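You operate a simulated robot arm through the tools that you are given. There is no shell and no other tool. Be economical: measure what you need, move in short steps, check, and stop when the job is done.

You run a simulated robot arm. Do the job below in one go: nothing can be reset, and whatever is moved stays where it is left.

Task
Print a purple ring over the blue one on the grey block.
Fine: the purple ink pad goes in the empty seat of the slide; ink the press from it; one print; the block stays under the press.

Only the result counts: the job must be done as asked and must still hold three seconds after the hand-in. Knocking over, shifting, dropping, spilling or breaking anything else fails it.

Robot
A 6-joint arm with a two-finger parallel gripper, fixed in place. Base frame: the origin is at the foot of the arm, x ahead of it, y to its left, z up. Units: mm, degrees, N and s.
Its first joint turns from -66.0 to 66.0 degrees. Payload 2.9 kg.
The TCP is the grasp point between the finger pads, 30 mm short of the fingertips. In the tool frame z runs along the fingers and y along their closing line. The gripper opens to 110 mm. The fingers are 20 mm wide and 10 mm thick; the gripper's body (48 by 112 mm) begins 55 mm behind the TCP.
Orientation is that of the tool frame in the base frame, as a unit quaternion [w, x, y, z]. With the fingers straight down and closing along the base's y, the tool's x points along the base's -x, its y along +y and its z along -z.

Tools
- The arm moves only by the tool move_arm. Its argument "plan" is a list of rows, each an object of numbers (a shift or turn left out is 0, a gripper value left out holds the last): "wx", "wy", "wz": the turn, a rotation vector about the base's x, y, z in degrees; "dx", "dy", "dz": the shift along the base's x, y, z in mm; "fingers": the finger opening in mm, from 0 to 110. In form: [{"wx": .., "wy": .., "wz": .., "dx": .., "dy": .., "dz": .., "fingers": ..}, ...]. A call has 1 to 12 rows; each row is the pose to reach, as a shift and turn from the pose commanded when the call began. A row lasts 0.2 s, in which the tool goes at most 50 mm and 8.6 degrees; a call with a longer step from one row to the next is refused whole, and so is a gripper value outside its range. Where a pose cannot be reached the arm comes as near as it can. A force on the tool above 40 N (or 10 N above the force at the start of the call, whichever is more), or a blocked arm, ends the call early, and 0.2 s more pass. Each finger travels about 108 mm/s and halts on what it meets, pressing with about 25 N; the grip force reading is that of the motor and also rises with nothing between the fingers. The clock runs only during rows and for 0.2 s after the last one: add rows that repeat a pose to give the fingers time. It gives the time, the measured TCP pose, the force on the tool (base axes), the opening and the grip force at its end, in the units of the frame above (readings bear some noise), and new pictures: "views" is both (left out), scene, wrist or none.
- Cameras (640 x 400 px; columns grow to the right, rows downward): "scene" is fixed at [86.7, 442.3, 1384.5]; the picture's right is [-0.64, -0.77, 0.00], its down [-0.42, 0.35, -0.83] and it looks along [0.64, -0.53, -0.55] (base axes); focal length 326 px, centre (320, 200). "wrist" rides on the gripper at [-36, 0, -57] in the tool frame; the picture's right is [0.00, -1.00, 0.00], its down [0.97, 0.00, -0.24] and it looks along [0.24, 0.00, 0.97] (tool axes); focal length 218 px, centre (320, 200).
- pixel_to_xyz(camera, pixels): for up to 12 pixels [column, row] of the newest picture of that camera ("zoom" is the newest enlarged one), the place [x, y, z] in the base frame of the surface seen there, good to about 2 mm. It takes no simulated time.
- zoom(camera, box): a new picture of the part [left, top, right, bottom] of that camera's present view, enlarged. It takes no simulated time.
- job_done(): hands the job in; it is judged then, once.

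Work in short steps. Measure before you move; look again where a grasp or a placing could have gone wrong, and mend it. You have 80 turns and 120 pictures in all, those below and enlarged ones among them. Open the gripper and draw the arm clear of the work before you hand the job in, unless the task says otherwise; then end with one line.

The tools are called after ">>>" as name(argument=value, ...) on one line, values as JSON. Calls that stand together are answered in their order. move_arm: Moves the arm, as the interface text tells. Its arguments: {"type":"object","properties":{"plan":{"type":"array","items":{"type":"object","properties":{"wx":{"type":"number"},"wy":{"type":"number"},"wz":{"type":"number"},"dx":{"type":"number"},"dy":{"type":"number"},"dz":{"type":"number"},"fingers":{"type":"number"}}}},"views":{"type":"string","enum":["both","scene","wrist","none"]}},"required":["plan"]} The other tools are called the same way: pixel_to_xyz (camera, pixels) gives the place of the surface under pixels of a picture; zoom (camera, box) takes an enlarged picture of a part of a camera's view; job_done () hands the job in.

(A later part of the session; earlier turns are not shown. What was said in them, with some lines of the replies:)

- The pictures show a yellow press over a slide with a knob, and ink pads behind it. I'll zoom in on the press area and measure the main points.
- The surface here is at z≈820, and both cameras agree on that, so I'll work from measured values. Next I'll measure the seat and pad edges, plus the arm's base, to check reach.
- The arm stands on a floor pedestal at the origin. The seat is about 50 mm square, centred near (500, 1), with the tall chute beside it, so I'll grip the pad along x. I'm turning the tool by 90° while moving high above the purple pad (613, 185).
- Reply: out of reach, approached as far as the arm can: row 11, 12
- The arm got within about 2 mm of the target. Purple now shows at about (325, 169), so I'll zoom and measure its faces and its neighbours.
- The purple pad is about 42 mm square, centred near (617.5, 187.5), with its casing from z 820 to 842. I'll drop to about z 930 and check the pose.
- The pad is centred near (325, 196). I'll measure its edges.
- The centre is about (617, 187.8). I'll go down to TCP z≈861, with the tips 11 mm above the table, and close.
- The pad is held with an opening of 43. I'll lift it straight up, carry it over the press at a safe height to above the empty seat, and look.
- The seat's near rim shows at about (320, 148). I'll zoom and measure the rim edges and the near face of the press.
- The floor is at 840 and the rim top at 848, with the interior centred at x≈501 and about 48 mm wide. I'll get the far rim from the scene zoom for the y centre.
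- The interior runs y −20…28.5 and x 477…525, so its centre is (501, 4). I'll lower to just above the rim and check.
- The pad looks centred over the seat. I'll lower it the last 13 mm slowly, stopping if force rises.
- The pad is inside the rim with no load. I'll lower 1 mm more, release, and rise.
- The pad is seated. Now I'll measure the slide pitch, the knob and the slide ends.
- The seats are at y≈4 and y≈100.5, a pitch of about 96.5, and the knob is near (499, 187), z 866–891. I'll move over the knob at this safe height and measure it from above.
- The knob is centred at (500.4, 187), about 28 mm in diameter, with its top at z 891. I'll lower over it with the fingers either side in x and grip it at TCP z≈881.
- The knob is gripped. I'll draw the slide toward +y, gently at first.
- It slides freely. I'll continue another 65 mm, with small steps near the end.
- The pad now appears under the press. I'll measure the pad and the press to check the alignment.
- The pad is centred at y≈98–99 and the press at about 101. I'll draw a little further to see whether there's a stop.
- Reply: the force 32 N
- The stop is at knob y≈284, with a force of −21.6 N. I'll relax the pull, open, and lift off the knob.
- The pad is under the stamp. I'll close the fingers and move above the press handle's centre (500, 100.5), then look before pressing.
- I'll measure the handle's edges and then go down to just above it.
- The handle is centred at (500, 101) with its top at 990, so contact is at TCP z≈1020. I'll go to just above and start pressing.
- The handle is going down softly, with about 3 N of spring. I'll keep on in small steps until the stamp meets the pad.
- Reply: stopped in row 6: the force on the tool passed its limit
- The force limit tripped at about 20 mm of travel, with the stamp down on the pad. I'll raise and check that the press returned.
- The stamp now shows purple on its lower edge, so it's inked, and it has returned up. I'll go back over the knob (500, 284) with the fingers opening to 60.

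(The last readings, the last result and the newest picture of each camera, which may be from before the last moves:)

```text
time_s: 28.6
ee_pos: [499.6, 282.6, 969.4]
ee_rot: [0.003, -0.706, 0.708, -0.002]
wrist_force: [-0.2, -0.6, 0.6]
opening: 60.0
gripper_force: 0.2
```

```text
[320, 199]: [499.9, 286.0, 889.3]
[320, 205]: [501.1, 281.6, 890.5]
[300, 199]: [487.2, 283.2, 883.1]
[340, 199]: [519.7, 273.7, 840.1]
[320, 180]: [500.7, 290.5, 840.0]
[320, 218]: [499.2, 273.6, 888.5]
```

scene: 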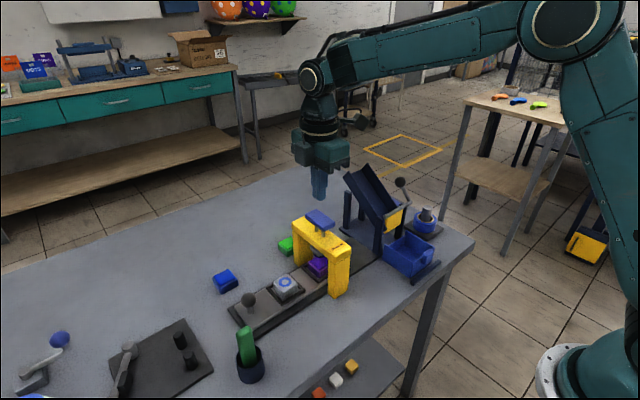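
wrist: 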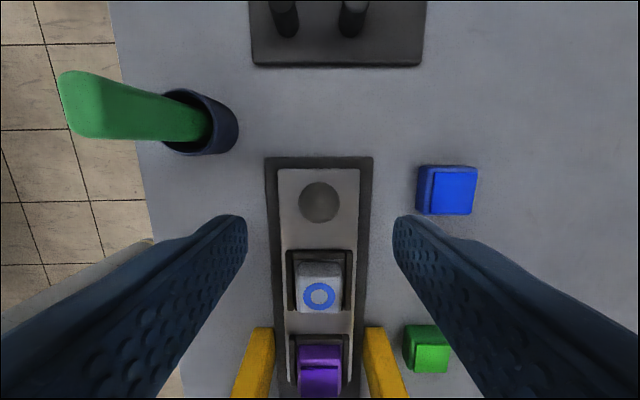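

The knob is centred near (500, 283.5). I'll go down and grip it.

>>> move_arm(plan=[{"dx": 0.5, "dy": 1, "dz": -45}, {"dx": 0.5, "dy": 1, "dz": -88}, {"dx": 0.5, "dy": 1, "dz": -88}, {"dx": 0.5, "dy": 1, "dz": -88, "fingers": 22}, {"dx": 0.5, "dy": 1, "dz": -88, "fingers": 22}, {"dx": 0.5, "dy": 1, "dz": -88, "fingers": 22}], views="wrist")

```text
time_s: 30.0
ee_pos: [499.5, 284.0, 882.0]
ee_rot: [0.003, -0.707, 0.707, 0.0]
wrist_force: [1.3, 0.5, -3.7]
opening: 29.5
gripper_force: 44.9
```

wrist: 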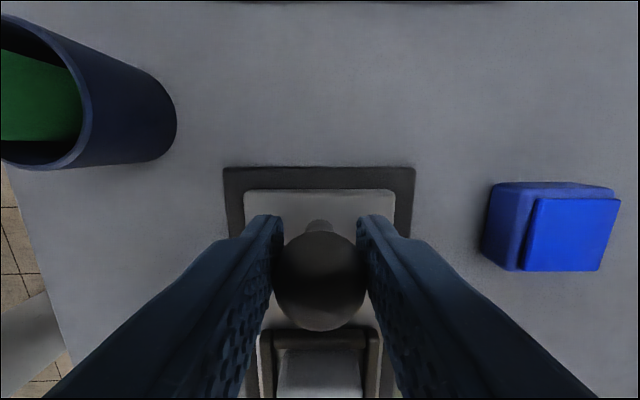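

The knob is gripped again. I'll push the slide back toward −y, slowing near the end.

>>> move_arm(plan=[{"dy": -8}, {"dy": -22}, {"dy": -37}, {"dy": -52}, {"dy": -67}, {"dy": -80}, {"dy": -88}, {"dy": -92}, {"dy": -95}, {"dy": -96}, {"dy": -96}], views="scene")

>>> zoom(camera="scene", box=[260, 190, 390, 310])

```text
time_s: 32.4
ee_pos: [499.9, 188.8, 880.4]
ee_rot: [0.001, -0.707, 0.707, -0.002]
wrist_force: [-21.5, 0.6, 11.9]
opening: 29.6
gripper_force: 44.9
```

scene: 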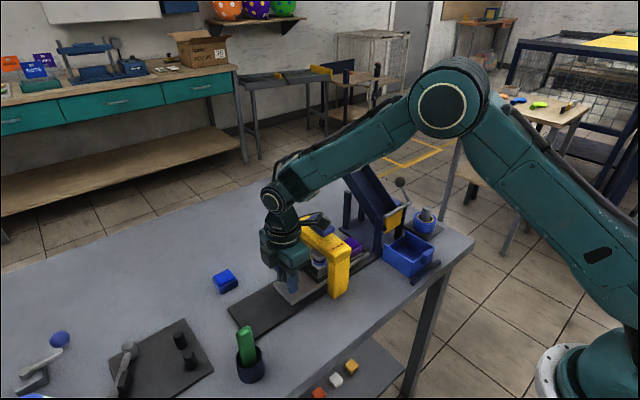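

```text
3.33 times, centred on (325, 250) of scene
```

zoom: 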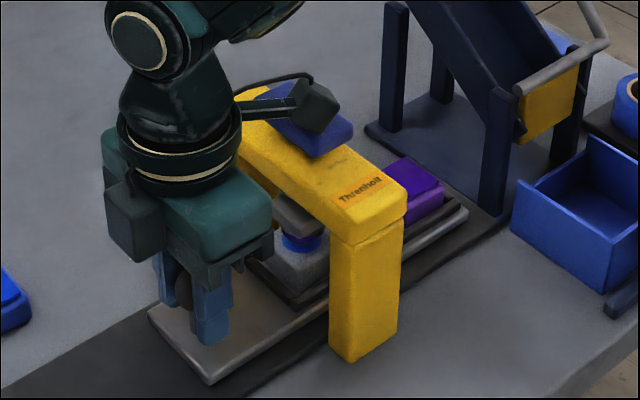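

The tool's upper side arm (zoom 315, 105) sits over the blue handle and looks to be pressing it partway down. I'll open and lift straight up right away, then inspect the block.

>>> move_arm(plan=[{"fingers": 60}, {"fingers": 60, "dz": 10}, {"dz": 40}, {"dz": 80}, {"dz": 125}, {"dz": 125}])

>>> zoom(camera="scene", box=[280, 205, 350, 295])

>>> zoom(camera="wrist", box=[270, 170, 370, 300])

```text
time_s: 33.8
ee_pos: [500.1, 188.7, 1006.1]
ee_rot: [-0.002, 0.708, -0.707, 0.002]
wrist_force: [0.1, -0.3, -0.4]
opening: 59.7
gripper_force: 0.1
```

scene: 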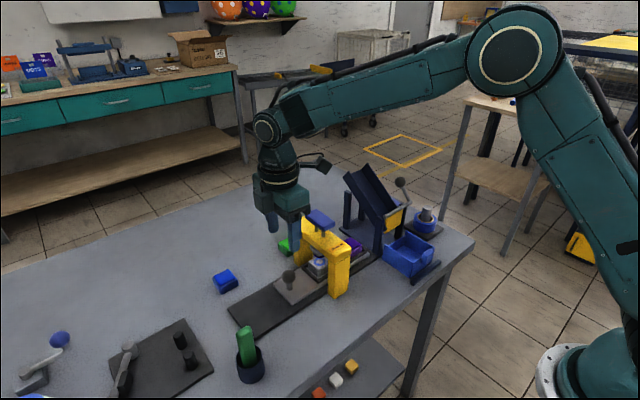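
wrist: 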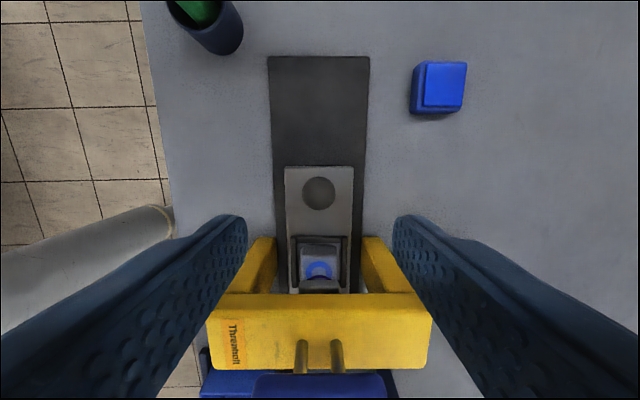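

```text
4.44 times, centred on (315, 250) of scene
```

zoom: 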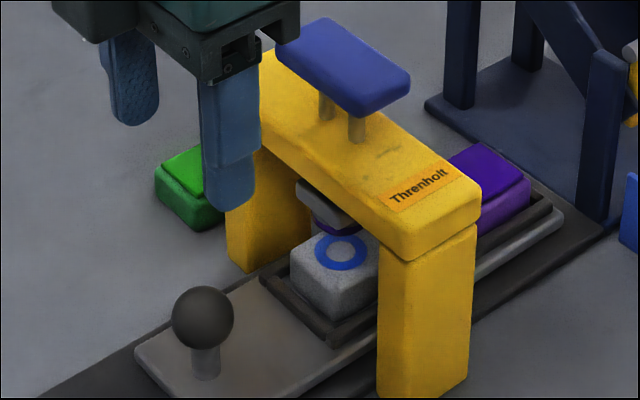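

```text
3.08 times, centred on (320, 235) of wrist
```

zoom: 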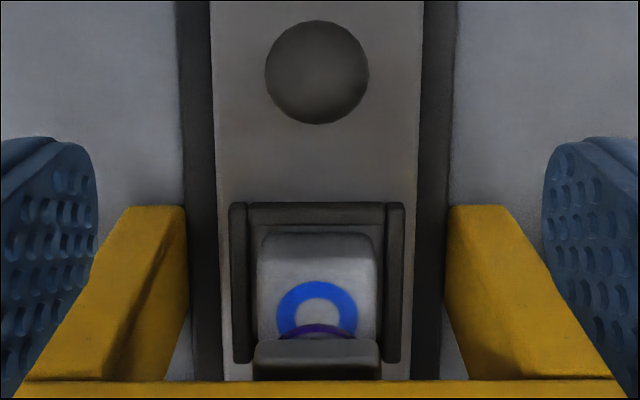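

The block still shows only blue and the stamp has sprung up, so no print happened. I'll check closely and measure how far the slide is from its original stop.

>>> zoom(camera="scene", box=[300, 240, 335, 275])

>>> pixel_to_xyz(camera="wrist", pixels=[[319, 168], [319, 166], [319, 165], [319, 236], [319, 237], [319, 193]])

>>> pixel_to_xyz(camera="scene", pixels=[[318, 262], [289, 275], [345, 247], [337, 232]])

```text
11.43 times, centred on (318, 258) of scene
```

zoom: 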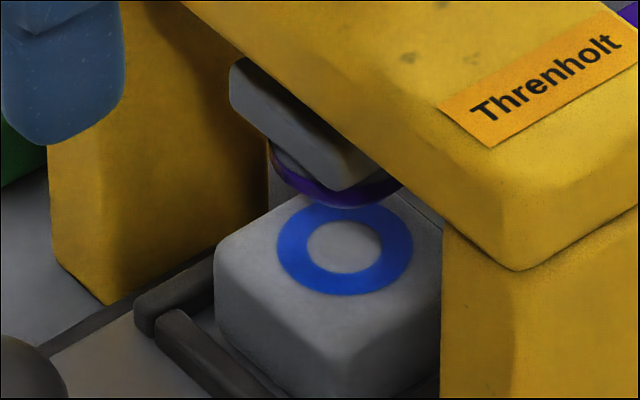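

```text
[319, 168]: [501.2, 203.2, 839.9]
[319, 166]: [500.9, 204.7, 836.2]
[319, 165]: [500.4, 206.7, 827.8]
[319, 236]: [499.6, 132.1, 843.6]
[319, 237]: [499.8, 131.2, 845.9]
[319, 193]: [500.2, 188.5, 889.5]
```

```text
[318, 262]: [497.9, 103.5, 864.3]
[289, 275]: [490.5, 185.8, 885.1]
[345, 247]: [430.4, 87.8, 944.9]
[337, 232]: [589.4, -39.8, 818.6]
```

The block is still clean, and the slide is about 1 mm short of its stop. I'll nudge the knob with closed fingers from the +y side, higher and further back so the tool stays off the handle.

>>> move_arm(plan=[{"dy": 45, "fingers": 0}, {"dy": 45, "fingers": 0}, {"dy": 45, "dz": -40, "fingers": 0}, {"dy": 45, "dz": -80}, {"dy": 45, "dz": -104}, {"dy": 32, "dz": -104}, {"dy": 27, "dz": -104}, {"dy": 27, "dz": -104}], views="scene")

>>> zoom(camera="scene", box=[260, 190, 360, 300])

```text
time_s: 35.6
ee_pos: [501.8, 218.7, 900.9]
ee_rot: [0.003, -0.707, 0.707, -0.003]
wrist_force: [0.3, -0.8, 0.2]
opening: 0.2
gripper_force: 25.1
```

scene: 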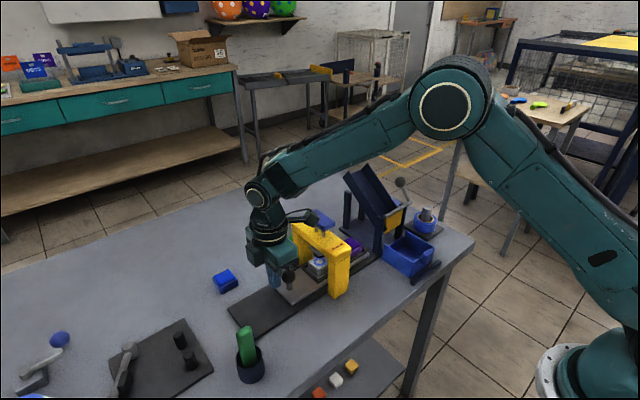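

```text
3.64 times, centred on (310, 245) of scene
```

zoom: 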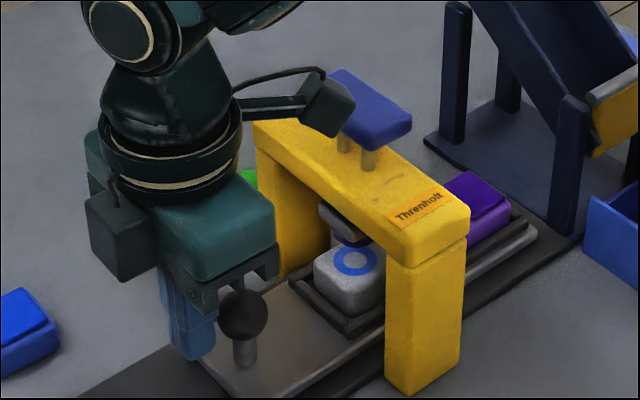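

The handle is fully up. I'll measure how close the side arm's end (zoom ≈ (325, 110)) is to the handle.

>>> pixel_to_xyz(camera="zoom", pixels=[[330, 133], [315, 125], [340, 115], [350, 95], [325, 95], [352, 125], [345, 85], [242, 310], [188, 330]])

```text
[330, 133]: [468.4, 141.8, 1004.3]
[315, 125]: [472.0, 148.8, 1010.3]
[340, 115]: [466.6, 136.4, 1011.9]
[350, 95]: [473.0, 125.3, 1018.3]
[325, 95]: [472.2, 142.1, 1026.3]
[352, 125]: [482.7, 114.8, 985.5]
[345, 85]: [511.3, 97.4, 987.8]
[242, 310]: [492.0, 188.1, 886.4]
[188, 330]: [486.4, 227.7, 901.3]
```

The side arm's underside is at z≈1000, clear above the handle at 990. I'll nudge the knob in small steps to its stop.

>>> move_arm(plan=[{"dx": -1, "dy": -3, "dz": 1}, {"dx": -1, "dy": -5, "dz": 1}, {"dx": -1, "dy": -6.5, "dz": 1}, {"dx": -1, "dy": -8, "dz": 1}, {"dx": -1, "dy": -9, "dz": 1}, {"dx": -1, "dy": -9, "dz": 1}], views="none")

```text
time_s: 37.0
ee_pos: [500.1, 210.2, 904.4]
ee_rot: [-0.004, 0.708, -0.706, 0.002]
wrist_force: [2.5, 11.1, -4.1]
opening: 0.2
gripper_force: 25.0
```

An 11 N reaction suggests the stop is reached. I'll try one small extra nudge, then back off and rise.

>>> move_arm(plan=[{"dy": -1}, {"dy": -1}], views="none")

>>> move_arm(plan=[{"dy": 10}, {"dy": 20}, {"dy": 20, "dz": 45}, {"dy": 20, "dz": 90}, {"dy": 20, "dz": 135}, {"dy": 20, "dz": 172}, {"dy": -10, "dz": 172}, {"dy": -50, "dz": 172}, {"dy": -85, "dz": 172}, {"dy": -108, "dz": 172}, {"dy": -108, "dz": 172}])

>>> zoom(camera="scene", box=[280, 205, 350, 295])

```text
time_s: 37.6
ee_pos: [500.9, 210.5, 903.8]
ee_rot: [-0.004, 0.709, -0.705, 0.002]
wrist_force: [0.1, 21.8, -2.9]
opening: 0.0
gripper_force: 25.1
```

```text
time_s: 40.0
ee_pos: [499.9, 97.4, 1075.6]
ee_rot: [0.003, -0.707, 0.707, -0.002]
wrist_force: [0.3, -0.5, -0.7]
opening: 0.1
gripper_force: 25.1
```

scene: 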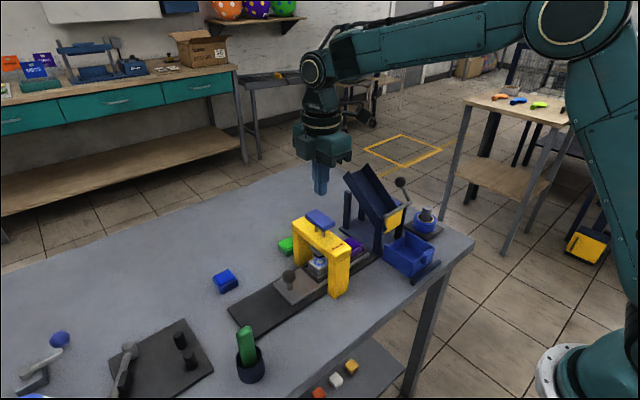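
wrist: 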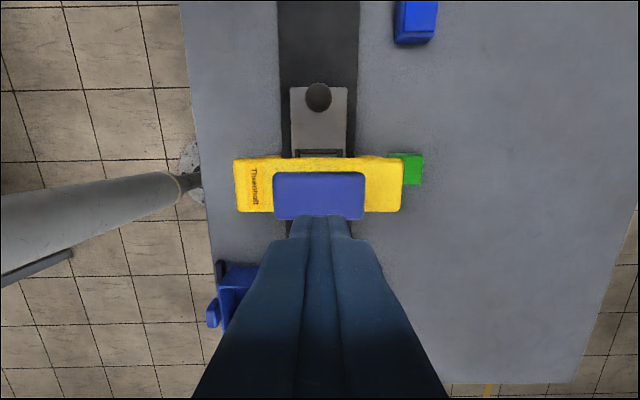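

```text
4.44 times, centred on (315, 250) of scene
```

zoom: 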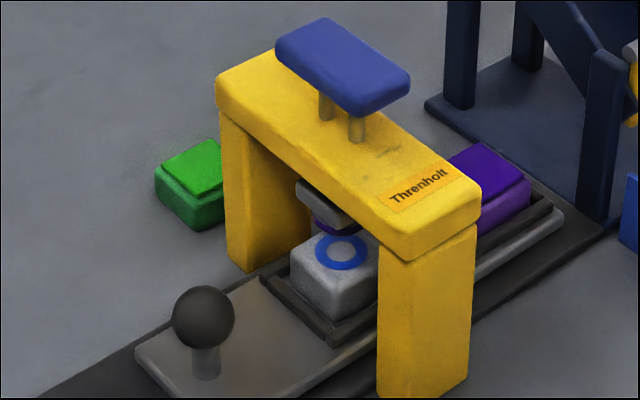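

The slide is at its stop, the ring is still only blue, and the stamp is inked. Now I'll make one continuous press until the force limit.

>>> move_arm(plan=[{"dy": 3.8, "dz": -30}, {"dy": 3.8, "dz": -52}, {"dy": 3.8, "dz": -58}, {"dy": 3.8, "dz": -63}, {"dy": 3.8, "dz": -68}, {"dy": 3.8, "dz": -72}, {"dy": 3.8, "dz": -75}, {"dy": 3.8, "dz": -78}, {"dy": 3.8, "dz": -80}, {"dy": 3.8, "dz": -82}, {"dy": 3.8, "dz": -84}, {"dy": 3.8, "dz": -86}], views="none")

>>> zoom(camera="scene", box=[280, 205, 350, 295])

```text
time_s: 42.1
ee_pos: [500.7, 102.2, 1000.5]
ee_rot: [0.006, -0.707, 0.707, -0.003]
wrist_force: [-6.3, -1.8, 10.0]
opening: 0.0
gripper_force: 24.7
stopped in row 10: the force on the tool passed its limit (the readings are from after the stop); the commanded pose is now the measured one
```

```text
4.44 times, centred on (315, 250) of scene
```

zoom: 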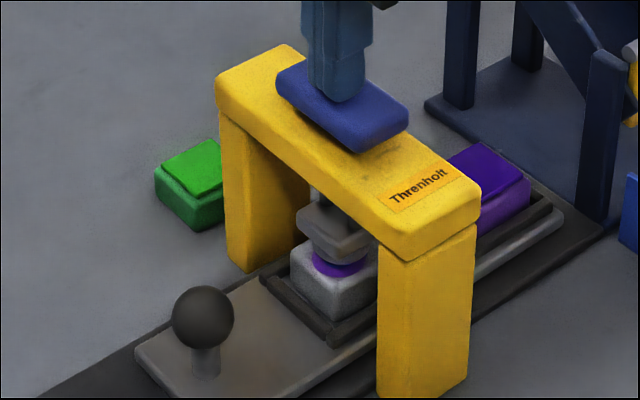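

The stamp is fully down, with purple on the block. I'll raise straight up and inspect.

>>> move_arm(plan=[{"dz": 15}, {"dz": 40}, {"dz": 80}, {"dz": 120}, {"dz": 120}], views="scene")

>>> zoom(camera="scene", box=[300, 235, 340, 275])

```text
time_s: 43.3
ee_pos: [500.8, 103.3, 1117.9]
ee_rot: [0.006, -0.707, 0.707, -0.003]
wrist_force: [0.3, -0.2, 0.7]
opening: 0.0
gripper_force: 24.6
```

scene: 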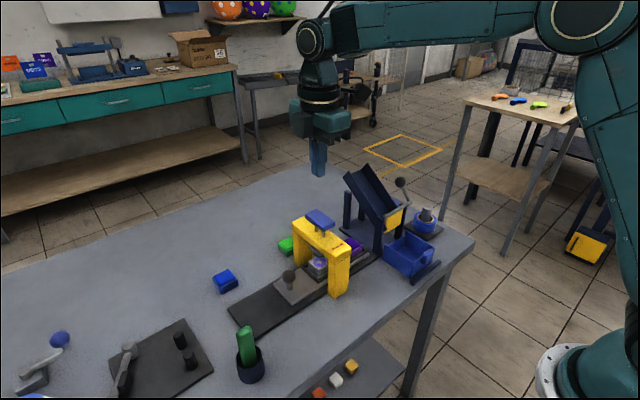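

```text
10.00 times, centred on (320, 255) of scene
```

zoom: 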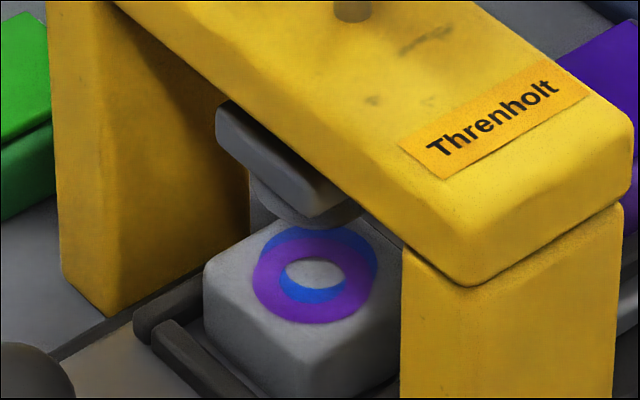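

One purple ring is printed over the blue one, offset by a few mm, with the block still under the press. A second print isn't allowed, so I'll leave it. I'll raise, open the gripper and draw clear.

>>> move_arm(plan=[{"dz": 40}, {"dz": 70, "fingers": 110}, {"dx": -40, "dz": 80}, {"dx": -70, "dy": -20, "dz": 85}, {"dx": -88, "dy": -45, "dz": 85}, {"dx": -88, "dy": -45, "dz": 85, "fingers": 110}, {"dx": -88, "dy": -45, "dz": 85}])

>>> zoom(camera="scene", box=[220, 180, 450, 330])

```text
time_s: 44.9
ee_pos: [413.6, 58.5, 1203.3]
ee_rot: [0.006, -0.707, 0.707, -0.003]
wrist_force: [0.2, 0.2, 0.4]
opening: 109.9
gripper_force: 0.0
```

scene: 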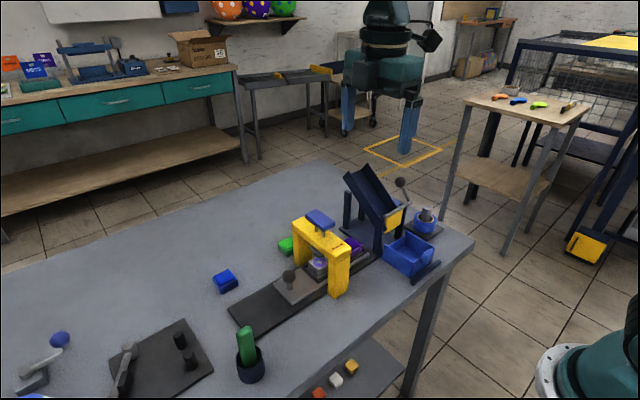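
wrist: 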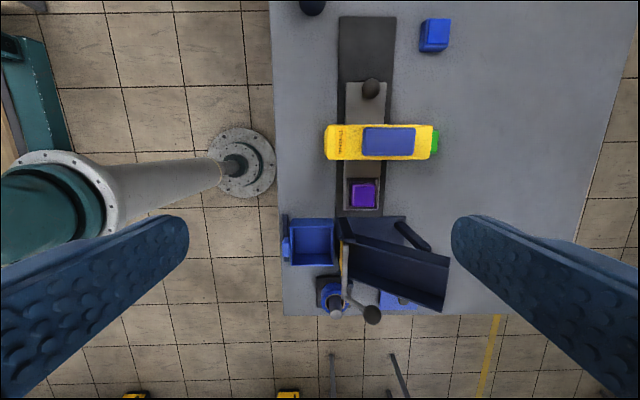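

```text
2.67 times, centred on (335, 255) of scene
```

zoom: 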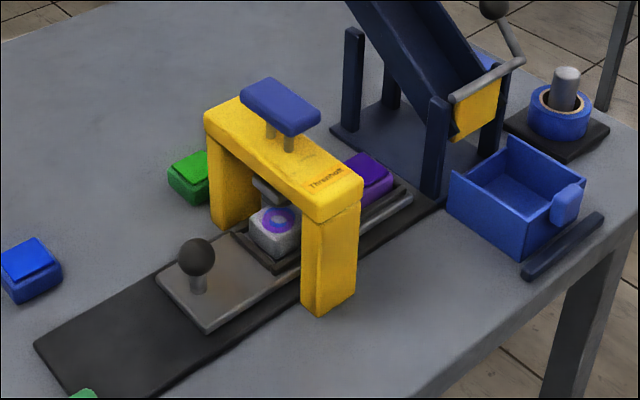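

The pictures show the print made, the purple pad in its seat, the block under the press and nothing else moved, and the arm is clear. I'm handing it in.

>>> job_done()

```text
The job is handed in.
```

I printed one purple ring over the blue one on the grey block, but it sits a few mm off the blue ring; the purple pad is in the slide's second seat, the block is under the press, and the arm is open and clear.
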